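You operate a simulated robot arm through the tools that you are given. There is no shell and no other tool.

You run a simulated robot arm. Do the job below in one go: nothing can be reset, and whatever is moved stays where it is left.

## Task
Close the flask of red water with the red stopper and rock it at top speed till even.
Fine: stop the mixer once the streaks are gone; the flask stays on the plate. Set down upright: what you pick out.

Only the result counts: the job must be done as asked and must still hold three seconds after the hand-in. Knocking over, shifting, dropping, spilling or breaking anything else fails it. Lids that push on must go on centred and level and be pressed home; caps that screw on are set level and turned clockwise until they are tight.

## Robot
A 7-joint arm with a fingered hand, fixed in place. Base frame: the origin is on the floor under the middle of its stand, x ahead of it, y to its left, z up. Readings come in cm, rad, newtons and seconds.
It reaches about 133.3 cm from its shoulder. Its first joint turns from -1.204 to 3.002 rad. Payload 5 kg.
Tool frame: the origin (TCP) lies between the finger pads and is the grasp point; the fingertips stand 3.2 cm ahead of it; z points along the fingers, y is the line along which they close. The gripper opens to 16 cm; its body begins 8.9 cm behind the TCP. The gripper is a hand of 3 fingers: y runs from the thumb to the fingers, the wrist lies at [0, 0, -25.2] in the tool frame.
Orientation is that of the tool frame in the base frame, as a unit quaternion [x, y, z, w]. With the fingers straight down and closing along the base's y, the tool's x points along the base's -x, its y along +y and its z along -z.

## Interface
- The arm moves only by the tool drive_tool. Its argument "motion" is a list of rows, each a list of 2 entries, a list of its own where there are three numbers: the shift along the tool's x, y, z in cm, then the turn, a rotation vector about the tool's x, y, z in rad. In form: [[[tx, ty, tz], [rx, ry, rz]], ...]. A call has 1 to 20 rows; each row is the pose to reach, as a shift and turn from the pose commanded when the call began, along the tool's axes at that moment. Each row takes 0.2 s and may step no farther than 5 cm and 0.15 rad from the row before; otherwise, the whole call is refused. Where a pose cannot be reached the arm comes as near as it can. A force on the tool above 40 N (or 10 N above the force at the start of the call, whichever is more), or a blocked arm, ends the call early, and 0.2 s more pass. In this call time passes only in rows, and 0.2 s behind the last. The reply holds the time, the measured pose of the TCP, the force on the tool along the base axes, the opening and the grip force, in the units named above and with some noise, with the torque about the TCP (base axes, N m) and any sound that the robot's microphone picked up.
- Cameras (640 x 400 px; columns grow to the right, rows downward): "scene" is fixed at [40.04, -65.01, 161.83]; the picture's right is [0.56, -0.83, 0.00], its down [-0.72, -0.50, -0.48] and it looks along [0.40, 0.27, -0.88] (base axes); focal length 316 px, centre (320, 200). "wrist" rides on the gripper at [6.5, -0.4, -11.6] in the tool frame; the picture's right is [0.06, 1.00, 0.00], its down [-0.87, 0.05, -0.49] and it looks along [-0.49, 0.03, 0.87] (tool axes); focal length 261 px, centre (320, 200). There is no depth. A picture from a camera that has moved, and an enlarged one, comes with that camera's place and axes in the base frame and with its lens.
- capture(camera): a new picture of that camera. It takes no simulated time.
- raise_lower(by): slides the trunk up (or, below 0, down) by that many cm; the arm rides with it, the base frame stays. It gives what a move gives, with no picture.
- set_fingers(finger1, finger2, thumb_bend): sets how far each is bent, from 0 (flat) to 100 (curled in); at 30 the hand is open as for a grip, at 70 the pads meet at the TCP. One left out holds its place. A second passes; each finger stops where it meets its share of the squeeze, and holds until it gets a number again. It is the only way to open and close the hand. It gives what a move gives, with no picture; readings hold the bend of each and the force on the fingers (four entries, about 0 where the hand has none), thumb and palm.
- close_up(camera, box): a new picture of the part [left, top, right, bottom] of that camera's present view, enlarged. It takes no simulated time.
- sign_off(): hands the job in; it is judged then, once.

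Places have to be worked out from the pictures, the camera data and where the tool is seen. Open the gripper and draw the arm clear of the work before you hand the job in, unless the task says otherwise.

The tools are called after ">>>" by a JSON object that holds its "method" and its "body". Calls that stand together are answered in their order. drive_tool: Moves the arm, as the interface text tells. Its arguments: {"type":"object","properties":{"motion":{"type":"array","items":{"type":"array"}}},"required":["motion"]} The other tools are called the same way: raise_lower (by) moves the trunk up or down; set_fingers (finger1, finger2, thumb_bend) moves the fingers one by one; capture (camera) takes a picture; close_up (camera, box) takes an enlarged picture of a part of a camera's view; sign_off () hands the job in.

At the start:

```text
clock: 0.0
position: [50.85, -50.22, 121.87]
tcp_rot: [0.0, 1.0, 0.0, 0.001]
wrist_force: [-0.1, 0.7, -0.2]
wrist_torque: [0.03, -0.03, 0.02]
opening: 15.99
finger_force: 0.0
shape: jaw
bend: [30.0, 30.0, 30.0]
finger forces: [0.0, 0.0, 0.1, 0.0, 0.1, 0.1]
trunk travel left (down, up): [-65.0, 29.0]
```

scene: 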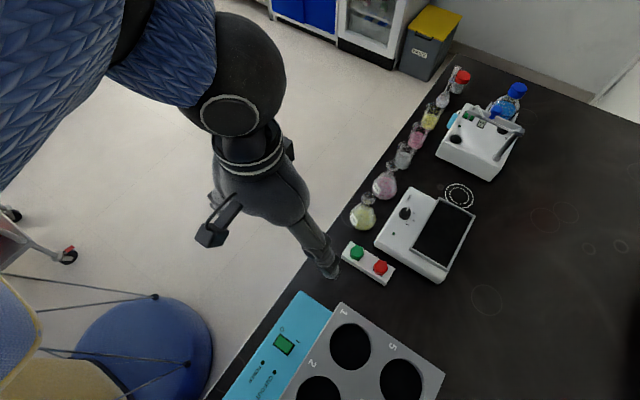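
wrist: 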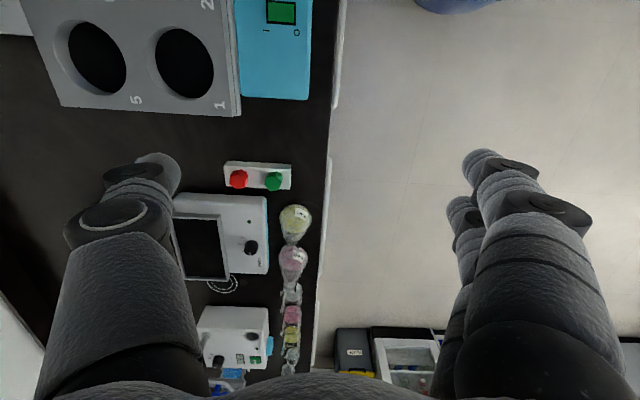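

I start by looking closely at the bench: the row of flasks, the rocker plate, the switch box and the stopper candidates.

>>> {"method": "close_up", "body": {"camera": "scene", "box": [330, 130, 490, 290]}}

>>> {"method": "close_up", "body": {"camera": "scene", "box": [390, 50, 550, 190]}}

>>> {"method": "close_up", "body": {"camera": "wrist", "box": [180, 150, 340, 400]}}

```text
2.50 times, centred on (410, 210) of scene
camera zoom: at [40.04, -65.01, 161.83], right [0.56, -0.83, 0.0], down [-0.72, -0.5, -0.48], along [0.4, 0.27, -0.88], focal length 791 px, centre (95, 175)
```

zoom: 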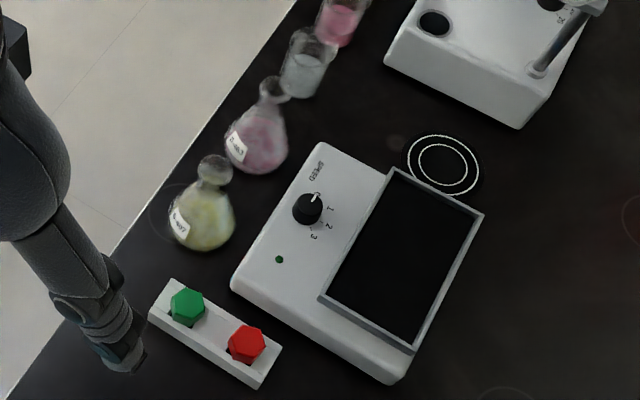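

```text
2.86 times, centred on (470, 120) of scene
camera zoom: at [40.04, -65.01, 161.83], right [0.56, -0.83, 0.0], down [-0.72, -0.5, -0.48], along [0.4, 0.27, -0.88], focal length 904 px, centre (-109, 429)
```

zoom: 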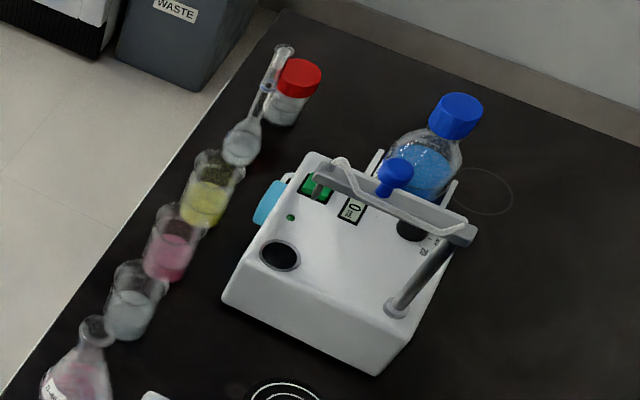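

```text
1.60 times, centred on (260, 275) of wrist
camera zoom: at [44.25, -50.41, 133.52], right [-0.06, 1.0, 0.0], down [0.87, 0.05, 0.49], along [0.49, 0.03, -0.87], focal length 417 px, centre (416, 80)
```

zoom: 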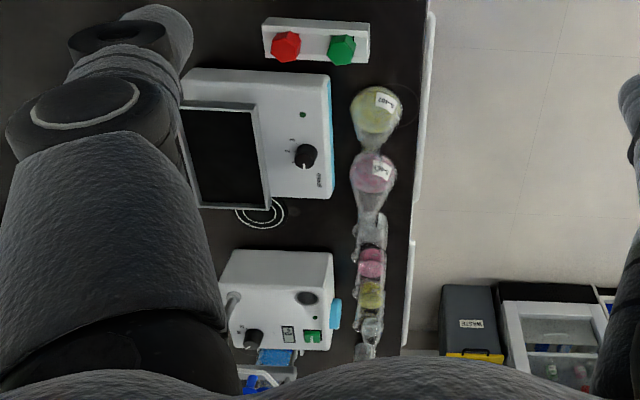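

The row at y≈-54 holds a yellow flask (x≈77) and a pink/red flask (x≈87). The stopper rack (green, red) is near (66,-64), and the rocker with its tray and 0–3 knob is near (79,-72). I move the wrist camera closer, staying high, to check heights and labels.

>>> {"method": "drive_tool", "body": {"motion": [[[-3, -1, 2], [0, 0, 0]], [[-6, -2, 4], [0, 0, 0]], [[-9, -3, 6], [0, 0, 0]], [[-12, -4, 8], [0, 0, 0]], [[-15, -5, 9], [0, 0, 0]]]}}

>>> {"method": "capture", "body": {"camera": "wrist"}}

>>> {"method": "capture", "body": {"camera": "scene"}}

```text
clock: 1.2
position: [66.04, -55.14, 112.71]
tcp_rot: [0.0, 1.0, 0.0, -0.002]
wrist_force: [0.6, -0.5, -0.3]
wrist_torque: [0.02, 0.04, -0.02]
opening: 15.98
finger_force: 0.1
shape: jaw
bend: [30.0, 30.0, 30.0]
finger forces: [0.0, 0.0, 0.0, 0.0, 0.1, 0.0]
trunk travel left (down, up): [-65.0, 29.0]
```

```text
taken
camera wrist: at [59.44, -55.48, 124.36], right [-0.06, 1.0, 0.0], down [0.87, 0.05, 0.49], along [0.49, 0.03, -0.87], focal length 261 px, centre (320, 200)
```

wrist: 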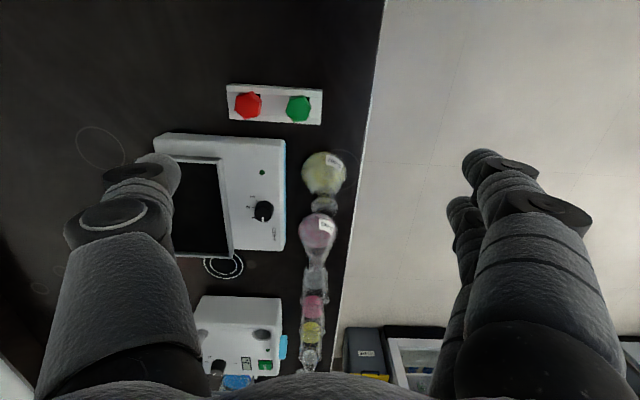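

```text
taken
```

scene: 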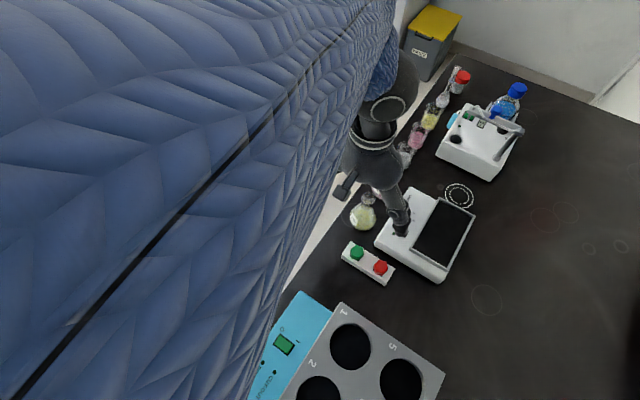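

The wrist view is clear. I enlarge the flasks and their labels, the rocker panel and the stopper rack.

>>> {"method": "close_up", "body": {"camera": "wrist", "box": [270, 130, 370, 270]}}

>>> {"method": "close_up", "body": {"camera": "wrist", "box": [150, 120, 300, 290]}}

>>> {"method": "close_up", "body": {"camera": "wrist", "box": [215, 70, 335, 135]}}

>>> {"method": "close_up", "body": {"camera": "wrist", "box": [180, 240, 340, 390]}}

```text
2.86 times, centred on (320, 200) of wrist
camera zoom: at [59.44, -55.48, 124.36], right [-0.06, 1.0, 0.0], down [0.87, 0.05, 0.49], along [0.49, 0.03, -0.87], focal length 745 px, centre (320, 200)
```

zoom: 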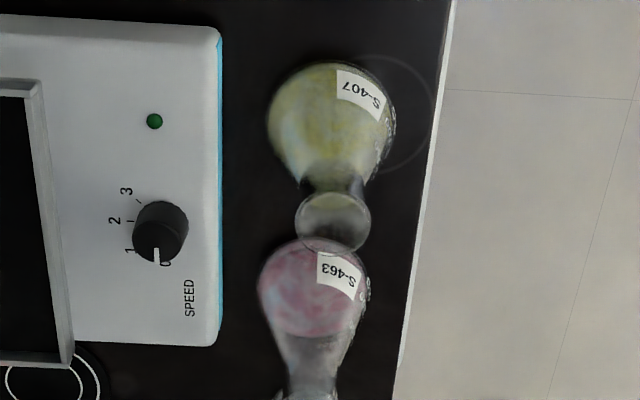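

```text
2.35 times, centred on (225, 205) of wrist
camera zoom: at [59.44, -55.48, 124.36], right [-0.06, 1.0, 0.0], down [0.87, 0.05, 0.49], along [0.49, 0.03, -0.87], focal length 613 px, centre (544, 188)
```

zoom: 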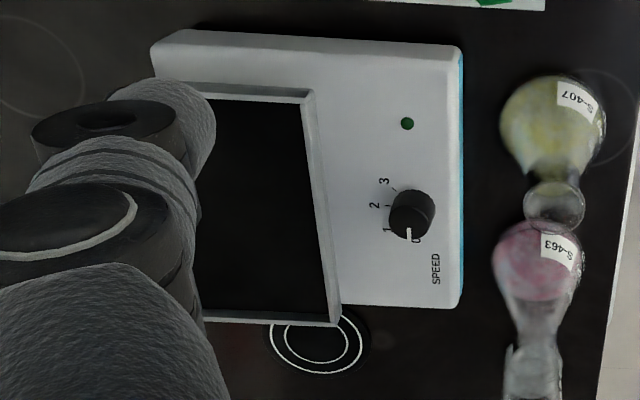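

```text
5.33 times, centred on (275, 102) of wrist
camera zoom: at [59.44, -55.48, 124.36], right [-0.06, 1.0, 0.0], down [0.87, 0.05, 0.49], along [0.49, 0.03, -0.87], focal length 1390 px, centre (560, 720)
```

zoom: 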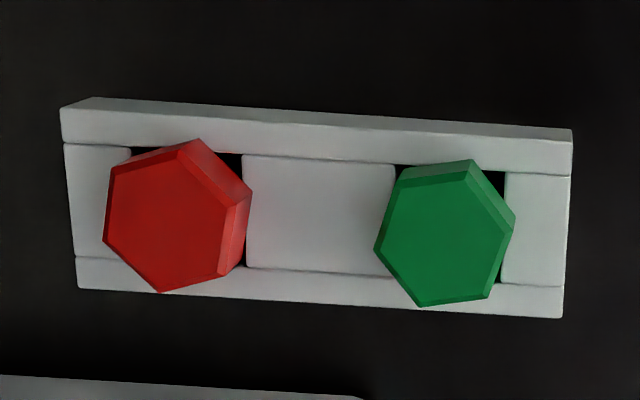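

```text
2.67 times, centred on (260, 315) of wrist
camera zoom: at [59.44, -55.48, 124.36], right [-0.06, 1.0, 0.0], down [0.87, 0.05, 0.49], along [0.49, 0.03, -0.87], focal length 695 px, centre (480, -107)
```

zoom: 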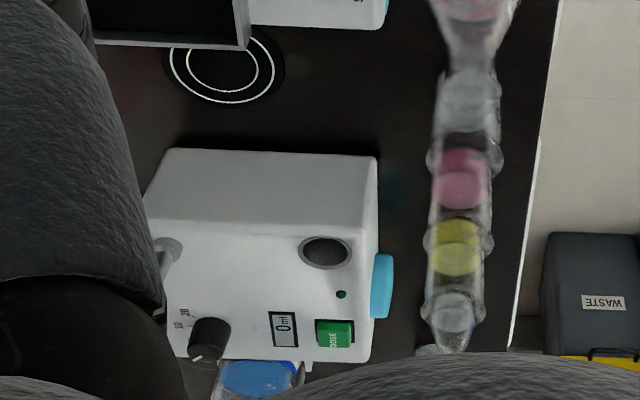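

The red flask is S-463 (streaky pink). The stoppers have hex heads about 3.1 cm wide and about 6.7 cm apart, and the knob is at 0. To get heights I back off and tilt the hand for a flatter side view.

>>> {"method": "drive_tool", "body": {"motion": [[[3.5, -0.5, 1], [0, -0.125, 0]], [[7, -1, 2], [0, -0.25, 0]], [[10.5, -1.5, 3], [0, -0.375, 0]], [[14, -2, 4], [0, -0.5, 0]], [[17.5, -2.5, 5], [0, -0.625, 0]], [[20, -3, 6], [0, -0.75, 0]]]}}

>>> {"method": "capture", "body": {"camera": "wrist"}}

>>> {"method": "capture", "body": {"camera": "scene"}}

```text
clock: 2.1
position: [50.83, -56.54, 100.41]
tcp_rot: [-0.002, 0.996, -0.001, 0.092]
wrist_force: [2.5, -0.5, 22.5]
wrist_torque: [-2.38, -0.11, 0.16]
opening: 16.01
finger_force: 0.1
shape: jaw
bend: [30.0, 30.0, 25.0]
finger forces: [0.1, 0.1, 0.0, 0.1, 22.6, 0.0]
trunk travel left (down, up): [-65.0, 29.0]
stopped in row 4: the force on the tool passed its limit at 275 N (the readings are from after the stop); the commanded pose is now the measured one
```

```text
taken
camera wrist: at [42.23, -56.79, 110.59], right [-0.07, 1.0, -0.02], down [0.76, 0.06, 0.64], along [0.64, 0.03, -0.77], focal length 261 px, centre (320, 200)
```

wrist: 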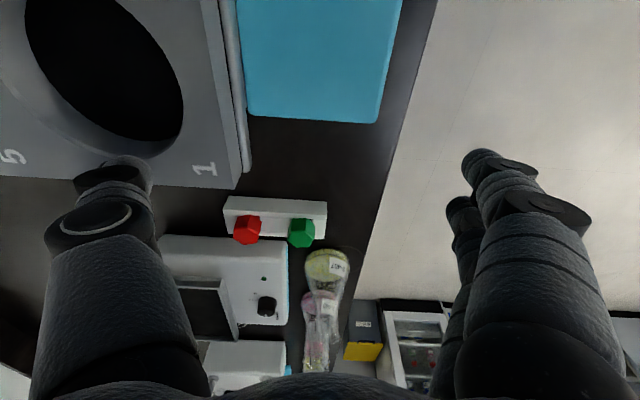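

```text
taken
```

scene: 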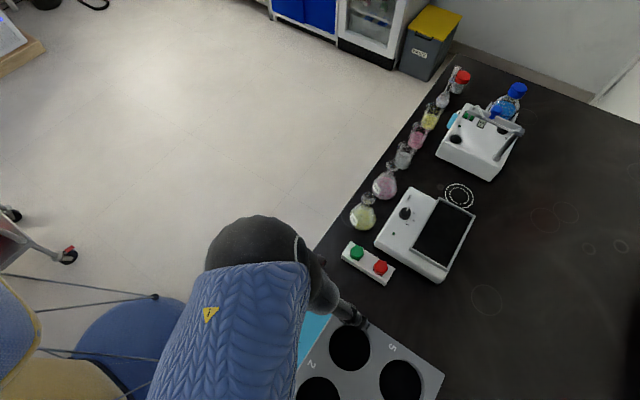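

The thumb touched down on the tall grey block because the hand dipped lower than commanded. I lift straight up in small steps and then check that nothing moved.

>>> {"method": "drive_tool", "body": {"motion": [[[-0.18, 0, -1], [0, 0, 0]], [[-0.46, 0, -2.5], [0, 0, 0]], [[-0.92, 0, -5], [0, 0, 0]], [[-1.5, 0, -8], [0, 0, 0]], [[-2.0, 0, -11], [0, 0, 0]]]}}

>>> {"method": "capture", "body": {"camera": "wrist"}}

>>> {"method": "capture", "body": {"camera": "scene"}}

```text
clock: 3.3
position: [50.92, -56.77, 111.34]
tcp_rot: [-0.003, 0.996, 0.0, 0.091]
wrist_force: [-0.5, 0.2, -0.5]
wrist_torque: [-0.02, 0.05, 0.0]
opening: 15.99
finger_force: 0.1
shape: jaw
bend: [30.0, 30.0, 30.0]
finger forces: [0.0, 0.1, 0.0, 0.1, 0.1, 0.1]
trunk travel left (down, up): [-65.0, 29.0]
```

```text
taken
camera wrist: at [42.3, -57.0, 121.74], right [-0.07, 1.0, -0.01], down [0.77, 0.06, 0.64], along [0.64, 0.03, -0.77], focal length 261 px, centre (320, 200)
```

wrist: 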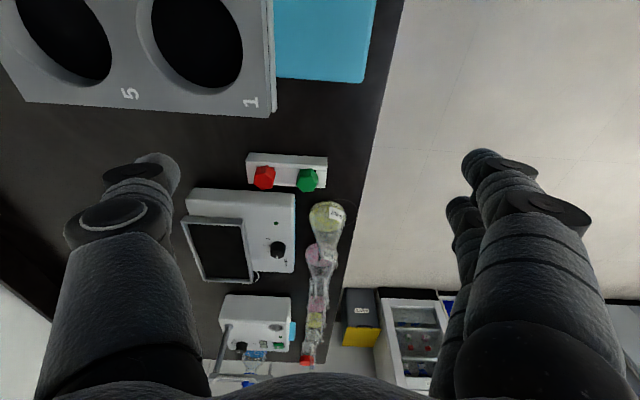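

```text
taken
```

scene: 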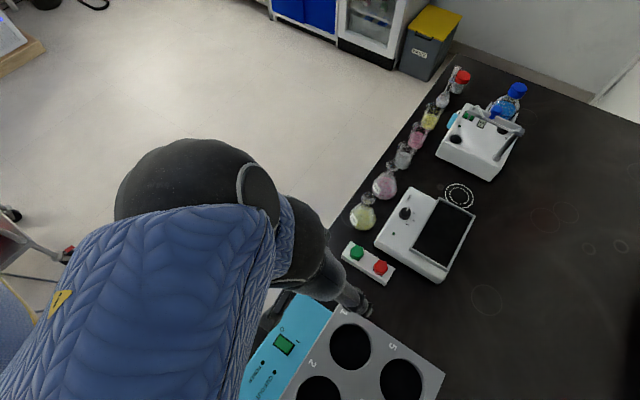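

The block and everything else look unmoved, and the forces are back to zero. I take enlarged oblique views from here for triangulation.

>>> {"method": "close_up", "body": {"camera": "wrist", "box": [235, 140, 345, 210]}}

>>> {"method": "close_up", "body": {"camera": "wrist", "box": [270, 190, 370, 290]}}

>>> {"method": "close_up", "body": {"camera": "wrist", "box": [170, 175, 310, 295]}}

>>> {"method": "close_up", "body": {"camera": "scene", "box": [330, 160, 430, 290]}}

```text
5.71 times, centred on (290, 175) of wrist
camera zoom: at [42.3, -57.0, 121.74], right [-0.07, 1.0, -0.01], down [0.77, 0.06, 0.64], along [0.64, 0.03, -0.77], focal length 1489 px, centre (491, 343)
```

zoom: 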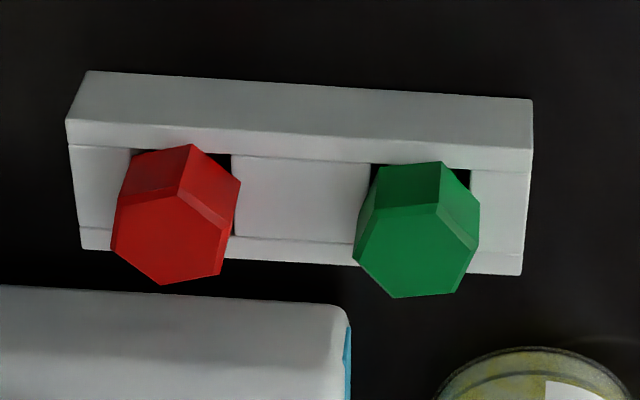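

```text
4.00 times, centred on (320, 240) of wrist
camera zoom: at [42.3, -57.0, 121.74], right [-0.07, 1.0, -0.01], down [0.77, 0.06, 0.64], along [0.64, 0.03, -0.77], focal length 1043 px, centre (320, 40)
```

zoom: 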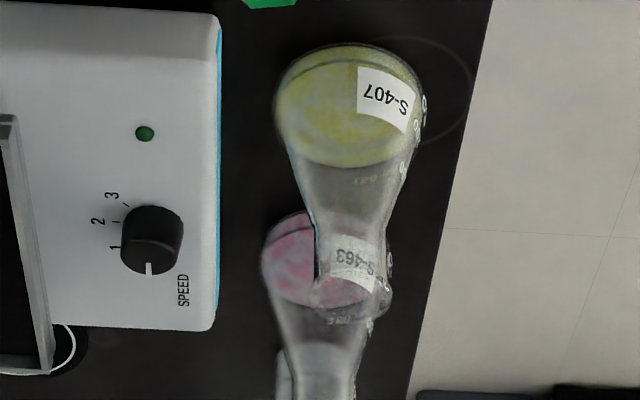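

```text
3.33 times, centred on (240, 235) of wrist
camera zoom: at [42.3, -57.0, 121.74], right [-0.07, 1.0, -0.01], down [0.77, 0.06, 0.64], along [0.64, 0.03, -0.77], focal length 869 px, centre (587, 83)
```

zoom: 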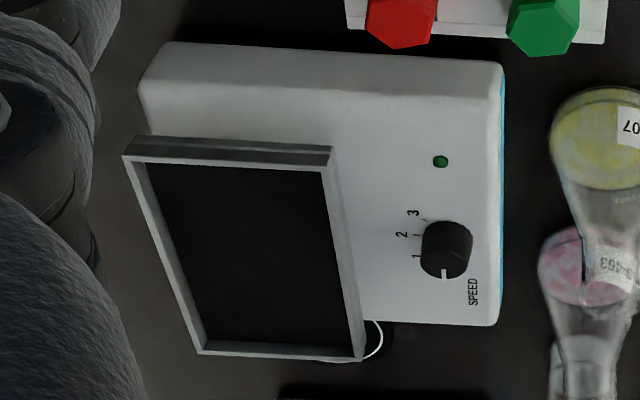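

```text
3.08 times, centred on (380, 225) of scene
camera zoom: at [40.04, -65.01, 161.83], right [0.56, -0.83, 0.0], down [-0.72, -0.5, -0.48], along [0.4, 0.27, -0.88], focal length 974 px, centre (135, 123)
```

zoom: 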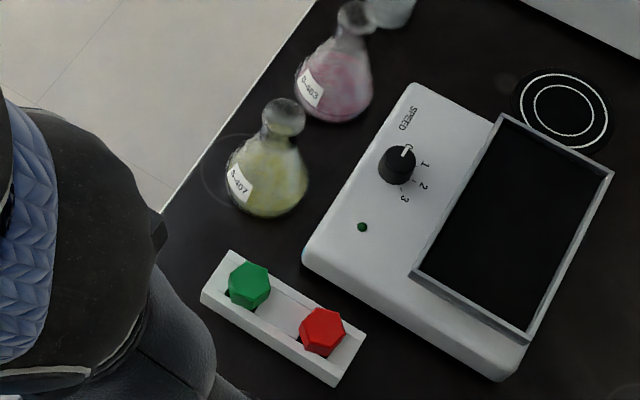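

Triangulating gives these positions:
- Bench at z≈85, and rack top at about 87.4.
- Red stopper head centre (65.8, -64.4), top at about 90.
- Tray x 72.7–89.6, y -77.3 to -68, rim at about 91.5.
- Red flask near (87.5, -54.3), rim at about 96.5.

I level the hand and move high above the red stopper, then pre-close the fingers part way.

>>> {"method": "drive_tool", "body": {"motion": [[[-2.4, -1.28, 0.67], [0, 0.031, 0]], [[-4.8, -2.56, 1.33], [0, 0.061, 0]], [[-7.2, -3.84, 2.0], [0, 0.092, 0]], [[-9.6, -5.1, 2.67], [0, 0.123, 0]], [[-12.0, -6.4, 3.33], [0, 0.153, 0]], [[-14.41, -7.67, 4.0], [0, 0.184, 0]]]}}

>>> {"method": "set_fingers", "body": {"finger1": 53, "finger2": 53, "thumb_bend": 53}}

>>> {"method": "capture", "body": {"camera": "wrist"}}

```text
clock: 4.7
position: [65.92, -64.22, 110.12]
tcp_rot: [-0.003, 1.0, 0.0, -0.002]
wrist_force: [1.0, -0.1, -0.2]
wrist_torque: [-0.03, 0.06, -0.01]
opening: 16.02
finger_force: 0.1
shape: jaw
bend: [30.0, 30.0, 30.0]
finger forces: [0.0, 0.0, 0.0, 0.0, 0.0, 0.1]
trunk travel left (down, up): [-65.0, 29.0]
```

```text
clock: 5.7
position: [65.88, -64.32, 110.19]
tcp_rot: [-0.002, 1.0, -0.001, -0.002]
wrist_force: [-0.4, 0.0, 0.8]
wrist_torque: [0.0, -0.03, 0.01]
opening: 7.59
finger_force: 0.0
shape: fingers
bend: [53.0, 53.0, 53.0]
finger forces: [0.0, 0.1, 0.1, 0.0, 0.1, 0.0]
trunk travel left (down, up): [-65.0, 29.0]
```

```text
taken
camera wrist: at [59.29, -64.53, 121.76], right [-0.07, 1.0, 0.0], down [0.87, 0.06, 0.49], along [0.49, 0.03, -0.87], focal length 261 px, centre (320, 200)
```

wrist: 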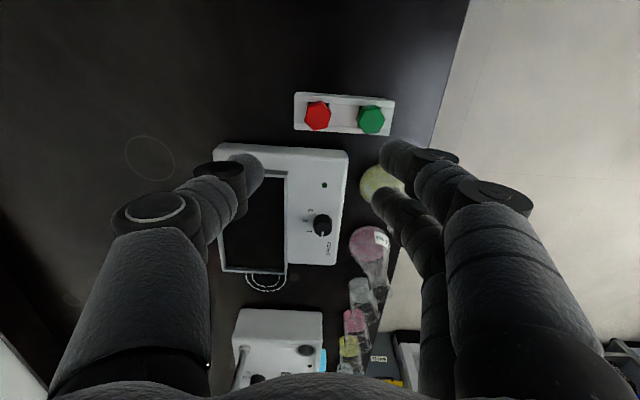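

At bend 53 the opening is 7.6 cm. I yaw the hand by -0.9 rad, so the fingers miss the green stopper and the rocker and line up with a pair of hex flats. I also descend to z≈101.

>>> {"method": "drive_tool", "body": {"motion": [[[0, 0, 1.5], [0, 0, -0.13]], [[0, 0, 3], [0, 0, -0.26]], [[0, 0, 4.5], [0, 0, -0.39]], [[0, 0, 6], [0, 0, -0.52]], [[0, 0, 7.5], [0, 0, -0.65]], [[0, 0, 8.5], [0, 0, -0.78]], [[0, 0, 9], [0, 0, -0.897]], [[0, 0, 9], [0, 0, -0.897]]]}}

>>> {"method": "set_fingers", "body": {"finger1": 57, "finger2": 57, "thumb_bend": 57}}

>>> {"method": "capture", "body": {"camera": "wrist"}}

>>> {"method": "capture", "body": {"camera": "scene"}}

```text
clock: 7.5
position: [65.6, -64.22, 100.93]
tcp_rot: [-0.437, 0.9, 0.0, -0.002]
wrist_force: [0.7, 0.2, 0.5]
wrist_torque: [0.0, -0.01, 0.01]
opening: 7.59
finger_force: 0.0
shape: fingers
bend: [53.0, 53.0, 53.0]
finger forces: [0.0, 0.1, 0.0, 0.1, 0.0, 0.0]
trunk travel left (down, up): [-65.0, 29.0]
```

```text
clock: 8.5
position: [65.65, -64.18, 100.82]
tcp_rot: [-0.437, 0.899, -0.001, -0.002]
wrist_force: [0.3, -0.2, -0.6]
wrist_torque: [0.03, -0.01, 0.01]
opening: 6.36
finger_force: 0.1
shape: fingers
bend: [56.0, 56.0, 56.0]
finger forces: [0.0, 0.0, 0.0, 0.0, 0.0, 0.0]
trunk travel left (down, up): [-65.0, 29.0]
```

```text
taken
camera wrist: at [61.88, -69.44, 112.51], right [-0.82, 0.57, 0.0], down [0.5, 0.72, 0.49], along [0.28, 0.4, -0.87], focal length 261 px, centre (320, 200)
```

wrist: 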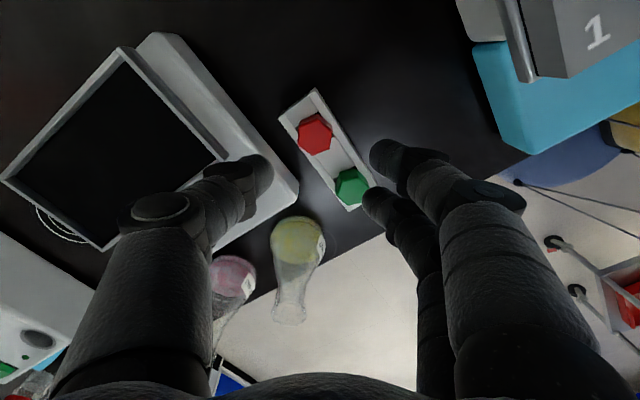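

```text
taken
```

scene: 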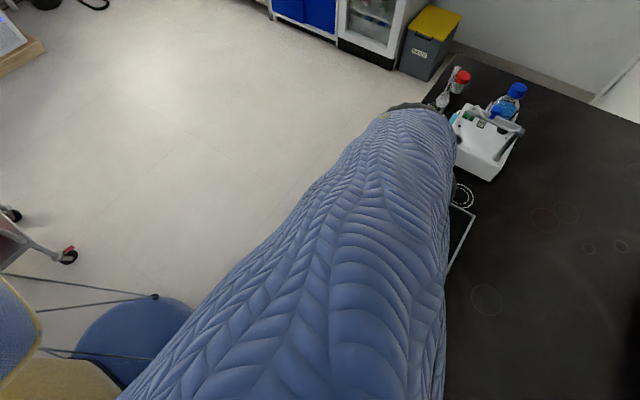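

The red head is now ahead of the hand. I enlarge to check the hex orientation and the centring.

>>> {"method": "close_up", "body": {"camera": "wrist", "box": [250, 80, 410, 220]}}

```text
2.86 times, centred on (330, 150) of wrist
camera zoom: at [61.88, -69.44, 112.51], right [-0.82, 0.57, 0.0], down [0.5, 0.72, 0.49], along [0.28, 0.4, -0.87], focal length 745 px, centre (291, 343)
```

zoom: 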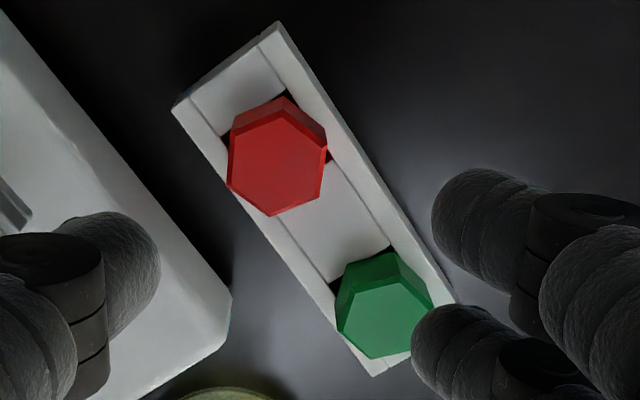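

The flats are nearly parallel to the finger pads, and the red head sits at about (+0.15, -0.4) cm in the tool plane. I centre on it and descend so the fingertips stop just above the rack, at TCP z≈91.2.

>>> {"method": "drive_tool", "body": {"motion": [[[0.13, -0.4, 1], [0, 0, 0]], [[0.13, -0.4, 3], [0, 0, 0]], [[0.13, -0.4, 5], [0, 0, 0]], [[0.13, -0.4, 6.5], [0, 0, 0]], [[0.13, -0.4, 7.5], [0, 0, 0]], [[0.13, -0.4, 8.2], [0, 0, 0]], [[0.13, -0.4, 8.6], [0, 0, 0]]]}}

>>> {"method": "capture", "body": {"camera": "wrist"}}

```text
clock: 10.1
position: [65.97, -64.56, 92.26]
tcp_rot: [-0.435, 0.9, 0.001, -0.001]
wrist_force: [-0.2, -0.5, 0.4]
wrist_torque: [-0.01, -0.02, -0.02]
opening: 6.38
finger_force: 0.0
shape: fingers
bend: [56.0, 56.0, 56.0]
finger forces: [0.0, 0.0, 0.1, 0.1, 0.1, 0.0]
trunk travel left (down, up): [-65.0, 29.0]
```

```text
taken
camera wrist: at [62.14, -69.82, 103.9], right [-0.82, 0.57, 0.0], down [0.5, 0.72, 0.49], along [0.28, 0.4, -0.87], focal length 261 px, centre (320, 200)
```

wrist: 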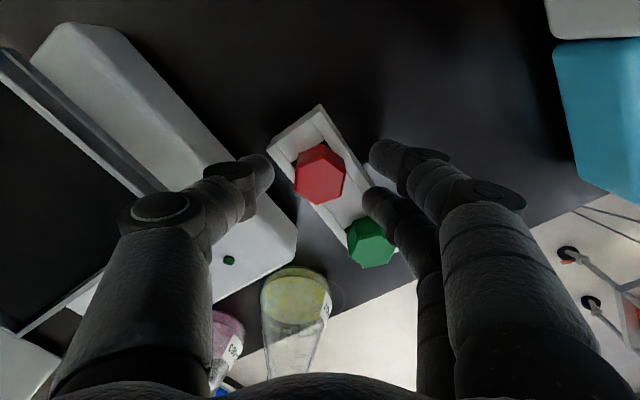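

The head is centred between the fingers, within about 1 mm. I zoom to judge the fingertip height against the rack before the last centimetre.

>>> {"method": "close_up", "body": {"camera": "wrist", "box": [220, 100, 420, 280]}}

```text
2.22 times, centred on (320, 190) of wrist
camera zoom: at [62.14, -69.82, 103.9], right [-0.82, 0.57, 0.0], down [0.5, 0.72, 0.49], along [0.28, 0.4, -0.87], focal length 579 px, centre (320, 222)
```

zoom: 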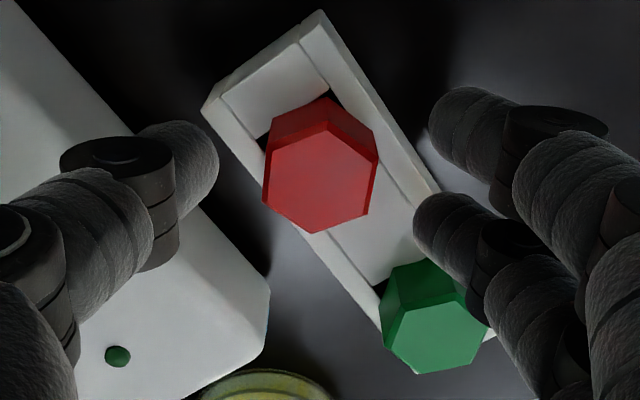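

There is clearance on both sides. I go down the final ~1.1 cm gently and then close the fingers on the head.

>>> {"method": "drive_tool", "body": {"motion": [[[-0.1, 0, 0.4], [0, 0, 0]], [[-0.1, 0, 0.8], [0, 0, 0]], [[-0.1, 0, 1.1], [0, 0, 0]]]}}

>>> {"method": "set_fingers", "body": {"finger1": 64, "finger2": 64, "thumb_bend": 64}}

>>> {"method": "close_up", "body": {"camera": "wrist", "box": [220, 100, 420, 280]}}

```text
clock: 10.9
position: [65.75, -64.38, 91.5]
tcp_rot: [-0.436, 0.9, -0.001, 0.0]
wrist_force: [-4.8, -2.9, 32.9]
wrist_torque: [1.16, 0.76, 0.28]
opening: 6.39
finger_force: 16.0
shape: fingers
bend: [56.0, 62.0, 56.0]
finger forces: [0.1, 33.1, 0.0, 0.0, 0.0, 0.1]
trunk travel left (down, up): [-65.0, 29.0]
```

```text
clock: 11.9
position: [65.76, -64.37, 91.51]
tcp_rot: [-0.436, 0.9, -0.001, -0.001]
wrist_force: [-4.0, 4.1, 37.0]
wrist_torque: [1.31, 0.7, 0.43]
opening: 4.0
finger_force: 20.9
shape: fingers
bend: [64.0, 65.0, 62.0]
finger forces: [0.1, 35.1, 0.1, 0.0, 6.7, 0.0]
trunk travel left (down, up): [-65.0, 29.0]
```

```text
2.22 times, centred on (320, 190) of wrist
camera zoom: at [62.01, -69.48, 103.13], right [-0.82, 0.57, 0.0], down [0.5, 0.72, 0.49], along [0.28, 0.4, -0.87], focal length 579 px, centre (320, 222)
```

zoom: 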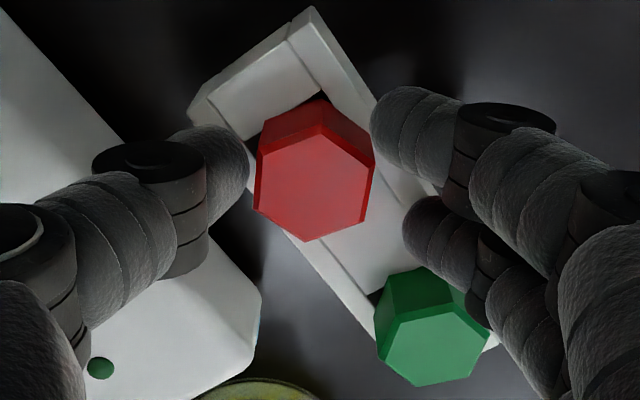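

Finger 2 has touched the top edge of the rack and is pressing on it (35 N). I lift about 0.8 cm straight up to relieve it before gripping, then look again.

>>> {"method": "drive_tool", "body": {"motion": [[[0, 0, -0.4], [0, 0, 0]], [[0, 0, -0.8], [0, 0, 0]]]}}

>>> {"method": "close_up", "body": {"camera": "wrist", "box": [220, 100, 420, 280]}}

```text
clock: 12.5
position: [65.81, -64.54, 91.72]
tcp_rot: [-0.435, 0.9, 0.0, -0.003]
wrist_force: [-0.3, -0.1, 0.1]
wrist_torque: [0.01, -0.04, -0.04]
opening: 3.52
finger_force: 1.0
shape: fingers
bend: [64.0, 64.0, 64.0]
finger forces: [0.5, 0.6, 0.0, 0.1, 1.3, 0.0]
trunk travel left (down, up): [-65.0, 29.0]
```

```text
2.22 times, centred on (320, 190) of wrist
camera zoom: at [62.1, -69.8, 103.33], right [-0.82, 0.57, 0.0], down [0.5, 0.72, 0.49], along [0.28, 0.4, -0.87], focal length 579 px, centre (320, 222)
```

zoom: 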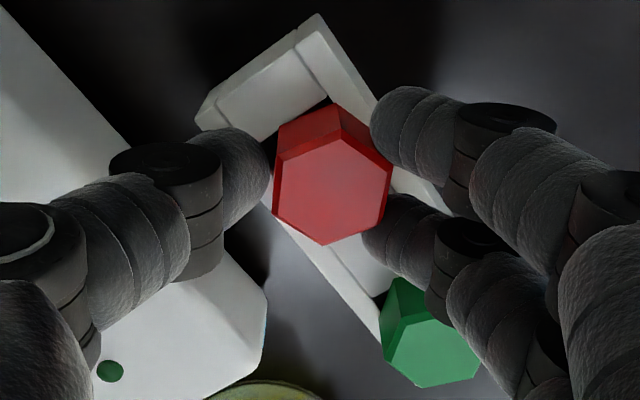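

The forces are relieved and all three fingers rest lightly on the head with the TCP at 91.7. I squeeze to a firm grip.

>>> {"method": "set_fingers", "body": {"finger1": 70, "finger2": 70, "thumb_bend": 70}}

>>> {"method": "close_up", "body": {"camera": "wrist", "box": [220, 100, 420, 280]}}

```text
clock: 13.5
position: [65.89, -64.48, 91.87]
tcp_rot: [-0.436, 0.9, 0.0, -0.002]
wrist_force: [0.1, -0.2, 0.8]
wrist_torque: [0.02, -0.06, 0.02]
opening: 3.14
finger_force: 10.8
shape: fingers
bend: [65.0, 65.0, 66.0]
finger forces: [5.4, 5.5, 0.1, 0.1, 11.5, 0.0]
trunk travel left (down, up): [-65.0, 29.0]
```

```text
2.22 times, centred on (320, 190) of wrist
camera zoom: at [62.19, -69.72, 103.52], right [-0.82, 0.57, 0.0], down [0.5, 0.72, 0.49], along [0.28, 0.4, -0.87], focal length 579 px, centre (320, 222)
```

zoom: 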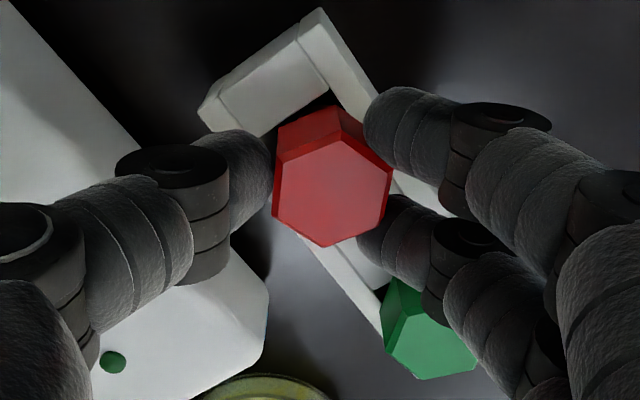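

The grip is about 11 N on each side with the opening at 3.14 cm. I lift slowly by 4 cm and check the plug.

>>> {"method": "drive_tool", "body": {"motion": [[[0, 0, -0.6], [0, 0, 0]], [[0, 0, -1.4], [0, 0, 0]], [[0, 0, -2.4], [0, 0, 0]], [[0, 0, -3.6], [0, 0, 0]], [[0, 0, -5], [0, 0, 0]]]}}

>>> {"method": "close_up", "body": {"camera": "wrist", "box": [220, 100, 420, 280]}}

```text
clock: 14.7
position: [66.06, -64.48, 96.95]
tcp_rot: [-0.436, 0.9, 0.0, -0.002]
wrist_force: [1.4, 0.0, -0.4]
wrist_torque: [-0.01, -0.02, -0.01]
opening: 3.17
finger_force: 11.2
shape: fingers
bend: [65.0, 65.0, 66.0]
finger forces: [5.6, 5.4, 0.1, 0.1, 11.4, 0.1]
trunk travel left (down, up): [-65.0, 29.0]
```

```text
2.22 times, centred on (320, 190) of wrist
camera zoom: at [62.16, -69.67, 108.58], right [-0.82, 0.57, 0.0], down [0.5, 0.72, 0.49], along [0.28, 0.4, -0.87], focal length 579 px, centre (320, 222)
```

zoom: 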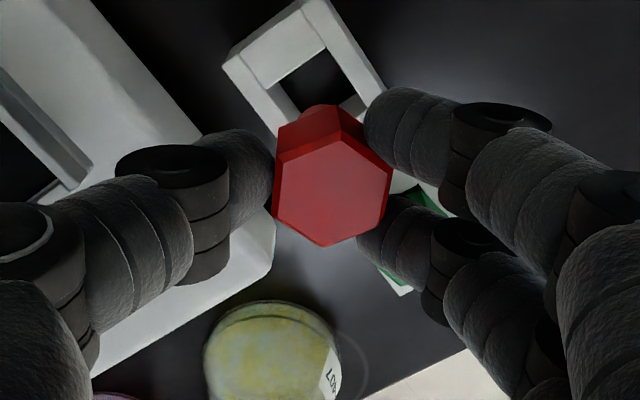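

The red stopper is out cleanly and held about level, with its centre at tool (0.1, 0.3). I raise it above everything and carry it over to the red flask S-463, staying high enough to look at its mouth.

>>> {"method": "drive_tool", "body": {"motion": [[[0, 0, -3], [0, 0, 0]], [[0, 0, -6], [0, 0, 0]], [[0, 0, -9], [0, 0, 0]], [[0, 0, -12], [0, 0, 0]], [[-3.06, -1.55, -14], [0, 0, 0]], [[-6.12, -3.1, -14], [0, 0, 0]], [[-9.2, -4.65, -14], [0, 0, 0]], [[-12.25, -6.2, -14], [0, 0, 0]], [[-15.3, -7.75, -14], [0, 0, 0]], [[-18.4, -9.3, -14], [0, 0, 0]], [[-20.4, -10.35, -14], [0, 0, 0]], [[-21.44, -10.85, -14], [0, 0, 0]], [[-21.44, -10.85, -14], [0, 0, 0]]]}}

>>> {"method": "capture", "body": {"camera": "wrist"}}

>>> {"method": "capture", "body": {"camera": "scene"}}

```text
clock: 17.5
position: [87.76, -54.22, 110.61]
tcp_rot: [-0.436, 0.9, 0.001, -0.002]
wrist_force: [0.3, 0.0, -0.7]
wrist_torque: [0.01, 0.0, -0.02]
opening: 3.13
finger_force: 10.8
shape: fingers
bend: [65.0, 65.0, 66.0]
finger forces: [5.6, 5.4, 0.0, 0.2, 11.2, 0.0]
trunk travel left (down, up): [-65.0, 29.0]
```

```text
taken
camera wrist: at [83.95, -59.49, 122.41], right [-0.82, 0.57, 0.0], down [0.5, 0.72, 0.49], along [0.28, 0.4, -0.87], focal length 261 px, centre (320, 200)
```

wrist: 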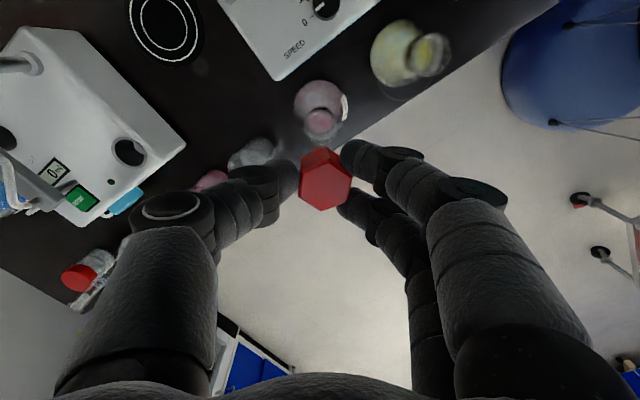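

```text
taken
```

scene: 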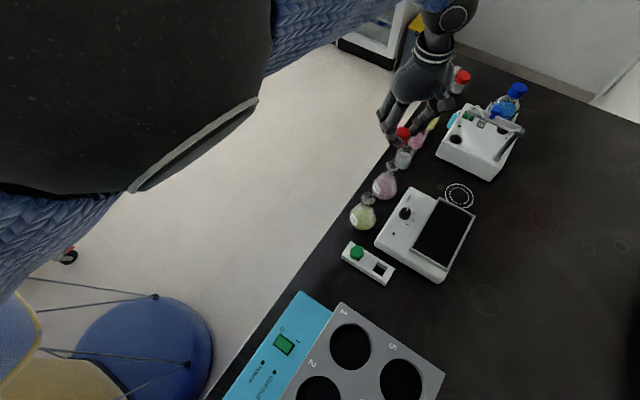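

Both cameras now see the stopper and the flask. I zoom in on each to align the stopper with the neck.

>>> {"method": "close_up", "body": {"camera": "wrist", "box": [270, 60, 390, 220]}}

>>> {"method": "close_up", "body": {"camera": "scene", "box": [350, 110, 430, 210]}}

```text
2.50 times, centred on (330, 140) of wrist
camera zoom: at [83.95, -59.49, 122.41], right [-0.82, 0.57, 0.0], down [0.5, 0.72, 0.49], along [0.28, 0.4, -0.87], focal length 652 px, centre (295, 350)
```

zoom: 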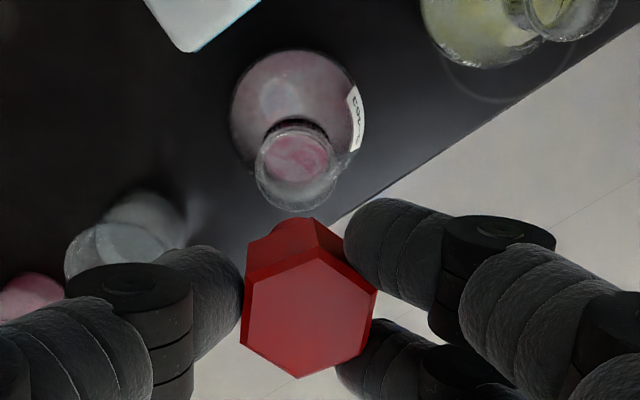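

```text
4.00 times, centred on (390, 160) of scene
camera zoom: at [40.04, -65.01, 161.83], right [0.56, -0.83, 0.0], down [-0.72, -0.5, -0.48], along [0.4, 0.27, -0.88], focal length 1266 px, centre (40, 360)
```

zoom: 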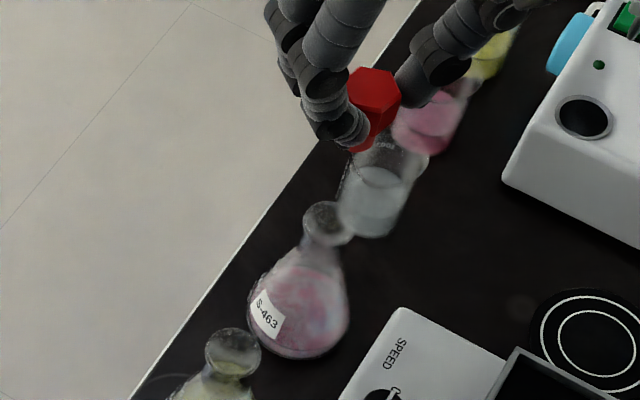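

I need to check whether the stopper hangs straight in the grip, so I take a tighter zoom of it.

>>> {"method": "close_up", "body": {"camera": "wrist", "box": [295, 135, 360, 215]}}

>>> {"method": "close_up", "body": {"camera": "scene", "box": [375, 105, 435, 165]}}

>>> {"method": "close_up", "body": {"camera": "wrist", "box": [280, 70, 370, 160]}}

```text
5.00 times, centred on (328, 175) of wrist
camera zoom: at [83.95, -59.49, 122.41], right [-0.82, 0.57, 0.0], down [0.5, 0.72, 0.49], along [0.28, 0.4, -0.87], focal length 1303 px, centre (282, 325)
```

zoom: 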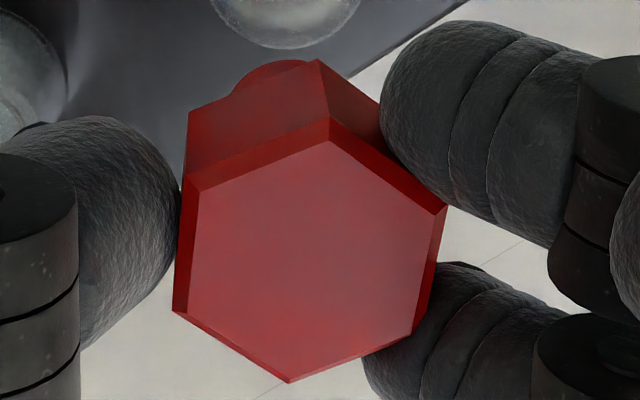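

```text
6.67 times, centred on (405, 135) of scene
camera zoom: at [40.04, -65.01, 161.83], right [0.56, -0.83, 0.0], down [-0.72, -0.5, -0.48], along [0.4, 0.27, -0.88], focal length 2109 px, centre (-247, 633)
```

zoom: 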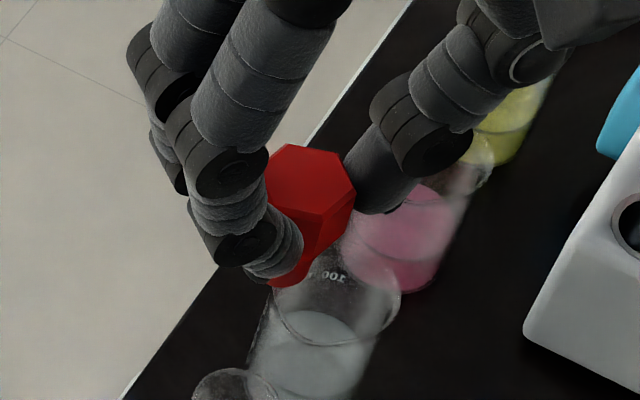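

```text
4.44 times, centred on (325, 115) of wrist
camera zoom: at [83.95, -59.49, 122.41], right [-0.82, 0.57, 0.0], down [0.5, 0.72, 0.49], along [0.28, 0.4, -0.87], focal length 1158 px, centre (298, 578)
```

zoom: 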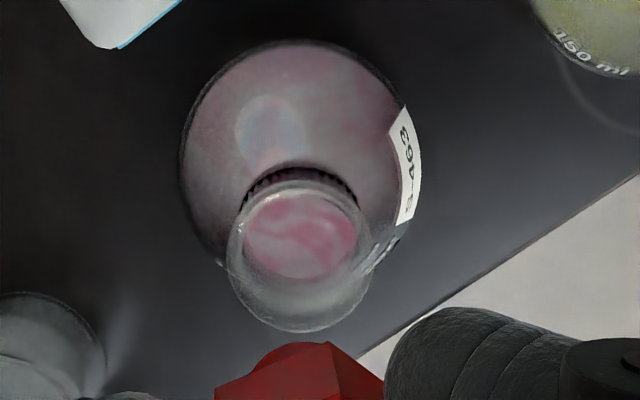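

>>> {"method": "close_up", "body": {"camera": "scene", "box": [395, 123, 419, 139]}}

>>> {"method": "close_up", "body": {"camera": "wrist", "box": [300, 140, 350, 172]}}

```text
16.00 times, centred on (407, 131) of scene
camera zoom: at [40.04, -65.01, 161.83], right [0.56, -0.83, 0.0], down [-0.72, -0.5, -0.48], along [0.4, 0.27, -0.88], focal length 5063 px, centre (-1072, 1304)
```

zoom: 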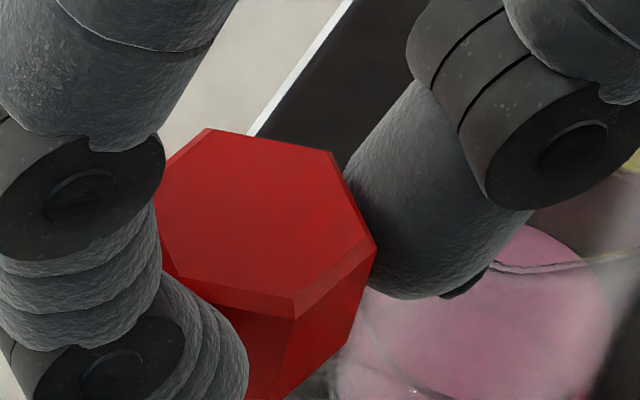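

```text
12.50 times, centred on (325, 156) of wrist
camera zoom: at [83.95, -59.49, 122.41], right [-0.82, 0.57, 0.0], down [0.5, 0.72, 0.49], along [0.28, 0.4, -0.87], focal length 3258 px, centre (258, 750)
```

zoom: 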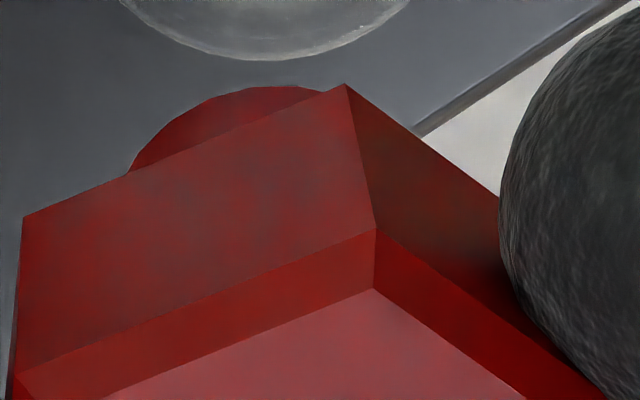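

The stopper hangs about 0.05 rad off (its bottom leans toward the thumb), and its axis is about 0.25–0.4 cm off the mouth. I tilt the hand by -0.05 rad to level it, centre it over the neck, and lower it to just above the rim.

>>> {"method": "drive_tool", "body": {"motion": [[[0.1, -0.15, 1], [-0.02, 0, 0]], [[0.2, -0.3, 2.5], [-0.04, 0, 0]], [[0.24, -0.37, 4], [-0.05, 0, 0]], [[0.24, -0.37, 5.5], [-0.05, 0, 0]], [[0.24, -0.37, 6.6], [-0.05, 0, 0]], [[0.24, -0.37, 7.2], [-0.05, 0, 0]], [[0.24, -0.37, 7.2], [-0.05, 0, 0]]]}}

>>> {"method": "close_up", "body": {"camera": "wrist", "box": [270, 80, 390, 230]}}

>>> {"method": "close_up", "body": {"camera": "scene", "box": [370, 130, 420, 200]}}

```text
clock: 19.1
position: [88.02, -54.78, 103.68]
tcp_rot: [-0.436, 0.9, 0.022, -0.013]
wrist_force: [-0.3, -0.9, -0.3]
wrist_torque: [0.03, -0.02, 0.01]
opening: 3.14
finger_force: 11.1
shape: fingers
bend: [65.0, 65.0, 66.0]
finger forces: [5.7, 5.5, 0.1, 0.1, 11.2, 0.0]
trunk travel left (down, up): [-65.0, 29.0]
```

```text
2.67 times, centred on (330, 155) of wrist
camera zoom: at [84.71, -60.3, 115.39], right [-0.82, 0.57, 0.05], down [0.52, 0.7, 0.49], along [0.24, 0.43, -0.87], focal length 695 px, centre (293, 320)
```

zoom: 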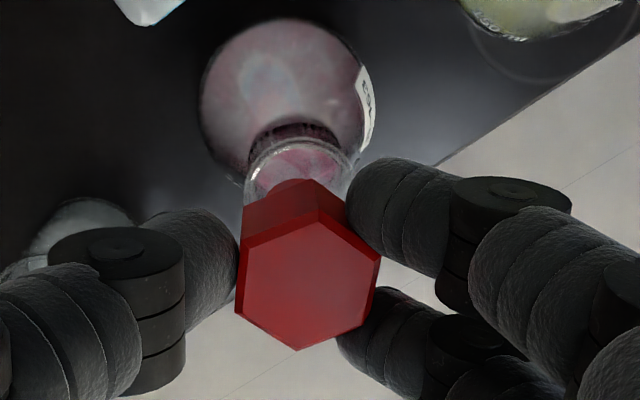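

```text
5.71 times, centred on (395, 165) of scene
camera zoom: at [40.04, -65.01, 161.83], right [0.56, -0.83, 0.0], down [-0.72, -0.5, -0.48], along [0.4, 0.27, -0.88], focal length 1808 px, centre (-109, 400)
```

zoom: 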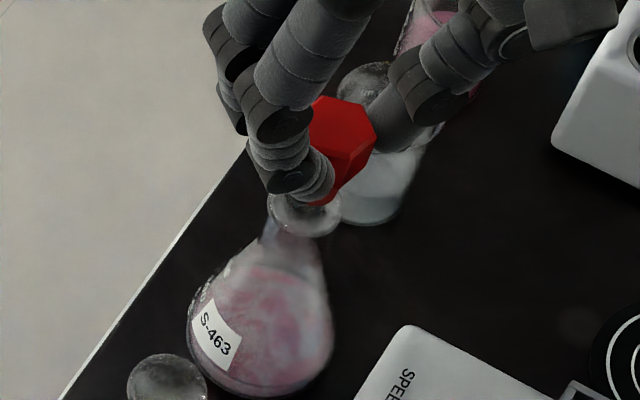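

The stopper is now just above the mouth. I zoom more tightly to fine-tune the remaining offset.

>>> {"method": "close_up", "body": {"camera": "wrist", "box": [300, 120, 350, 170]}}

>>> {"method": "close_up", "body": {"camera": "scene", "box": [384, 144, 414, 174]}}

```text
8.00 times, centred on (325, 145) of wrist
camera zoom: at [84.71, -60.3, 115.39], right [-0.82, 0.57, 0.05], down [0.52, 0.7, 0.49], along [0.24, 0.43, -0.87], focal length 2085 px, centre (280, 640)
```

zoom: 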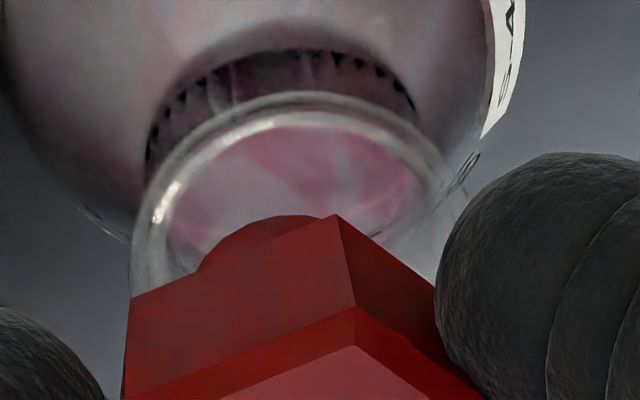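

```text
13.33 times, centred on (399, 159) of scene
camera zoom: at [40.04, -65.01, 161.83], right [0.56, -0.83, 0.0], down [-0.72, -0.5, -0.48], along [0.4, 0.27, -0.88], focal length 4219 px, centre (-733, 747)
```

zoom: 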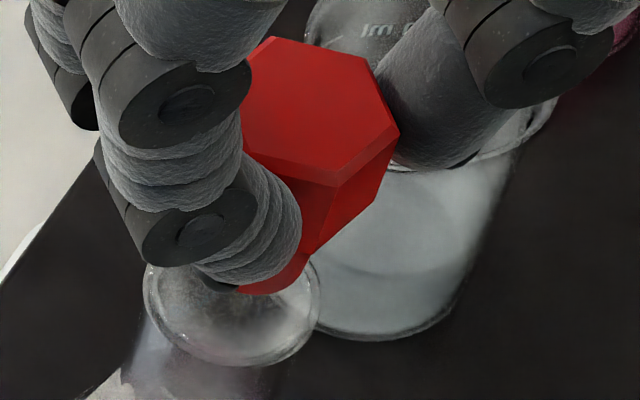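

The wrist view says shift about +0.1 to +0.18 in tool y and roughly 0 to +0.18 in x; the scene view agrees on y. I apply (0.06, 0.14) and lower about 2 cm straight down along the vertical, watching the force.

>>> {"method": "drive_tool", "body": {"motion": [[[0.06, 0.14, 0], [0, 0, 0]], [[0.06, 0.115, 0.5], [0, 0, 0]], [[0.06, 0.09, 1.0], [0, 0, 0]], [[0.06, 0.065, 1.5], [0, 0, 0]], [[0.06, 0.04, 2.0], [0, 0, 0]]]}}

>>> {"method": "close_up", "body": {"camera": "wrist", "box": [290, 120, 360, 190]}}

>>> {"method": "close_up", "body": {"camera": "scene", "box": [380, 146, 420, 196]}}

```text
clock: 20.3
position: [87.77, -54.77, 101.62]
tcp_rot: [-0.435, 0.9, 0.022, -0.013]
wrist_force: [0.0, -0.8, -0.3]
wrist_torque: [0.0, -0.03, -0.01]
opening: 3.16
finger_force: 11.2
shape: fingers
bend: [65.0, 65.0, 66.0]
finger forces: [5.7, 5.5, 0.0, 0.0, 11.2, 0.0]
trunk travel left (down, up): [-65.0, 29.0]
```

```text
5.71 times, centred on (325, 155) of wrist
camera zoom: at [84.52, -60.29, 113.24], right [-0.82, 0.57, 0.05], down [0.52, 0.7, 0.49], along [0.24, 0.43, -0.87], focal length 1489 px, centre (291, 457)
```

zoom: 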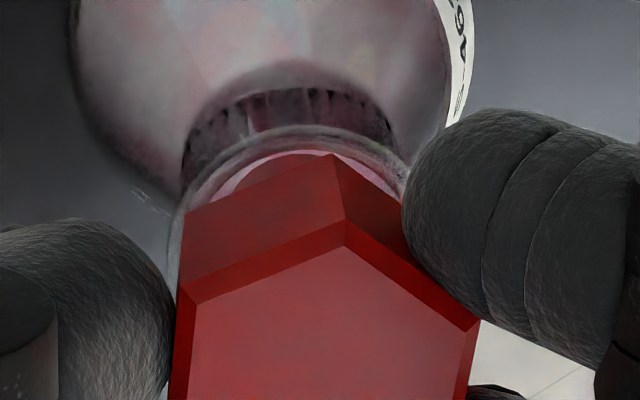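

```text
8.00 times, centred on (400, 171) of scene
camera zoom: at [40.04, -65.01, 161.83], right [0.56, -0.83, 0.0], down [-0.72, -0.5, -0.48], along [0.4, 0.27, -0.88], focal length 2531 px, centre (-320, 432)
```

zoom: 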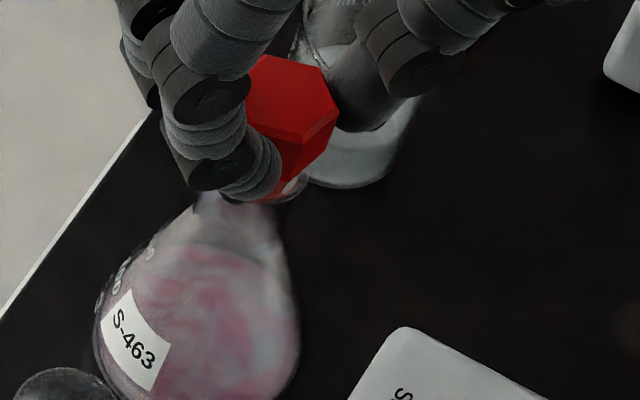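

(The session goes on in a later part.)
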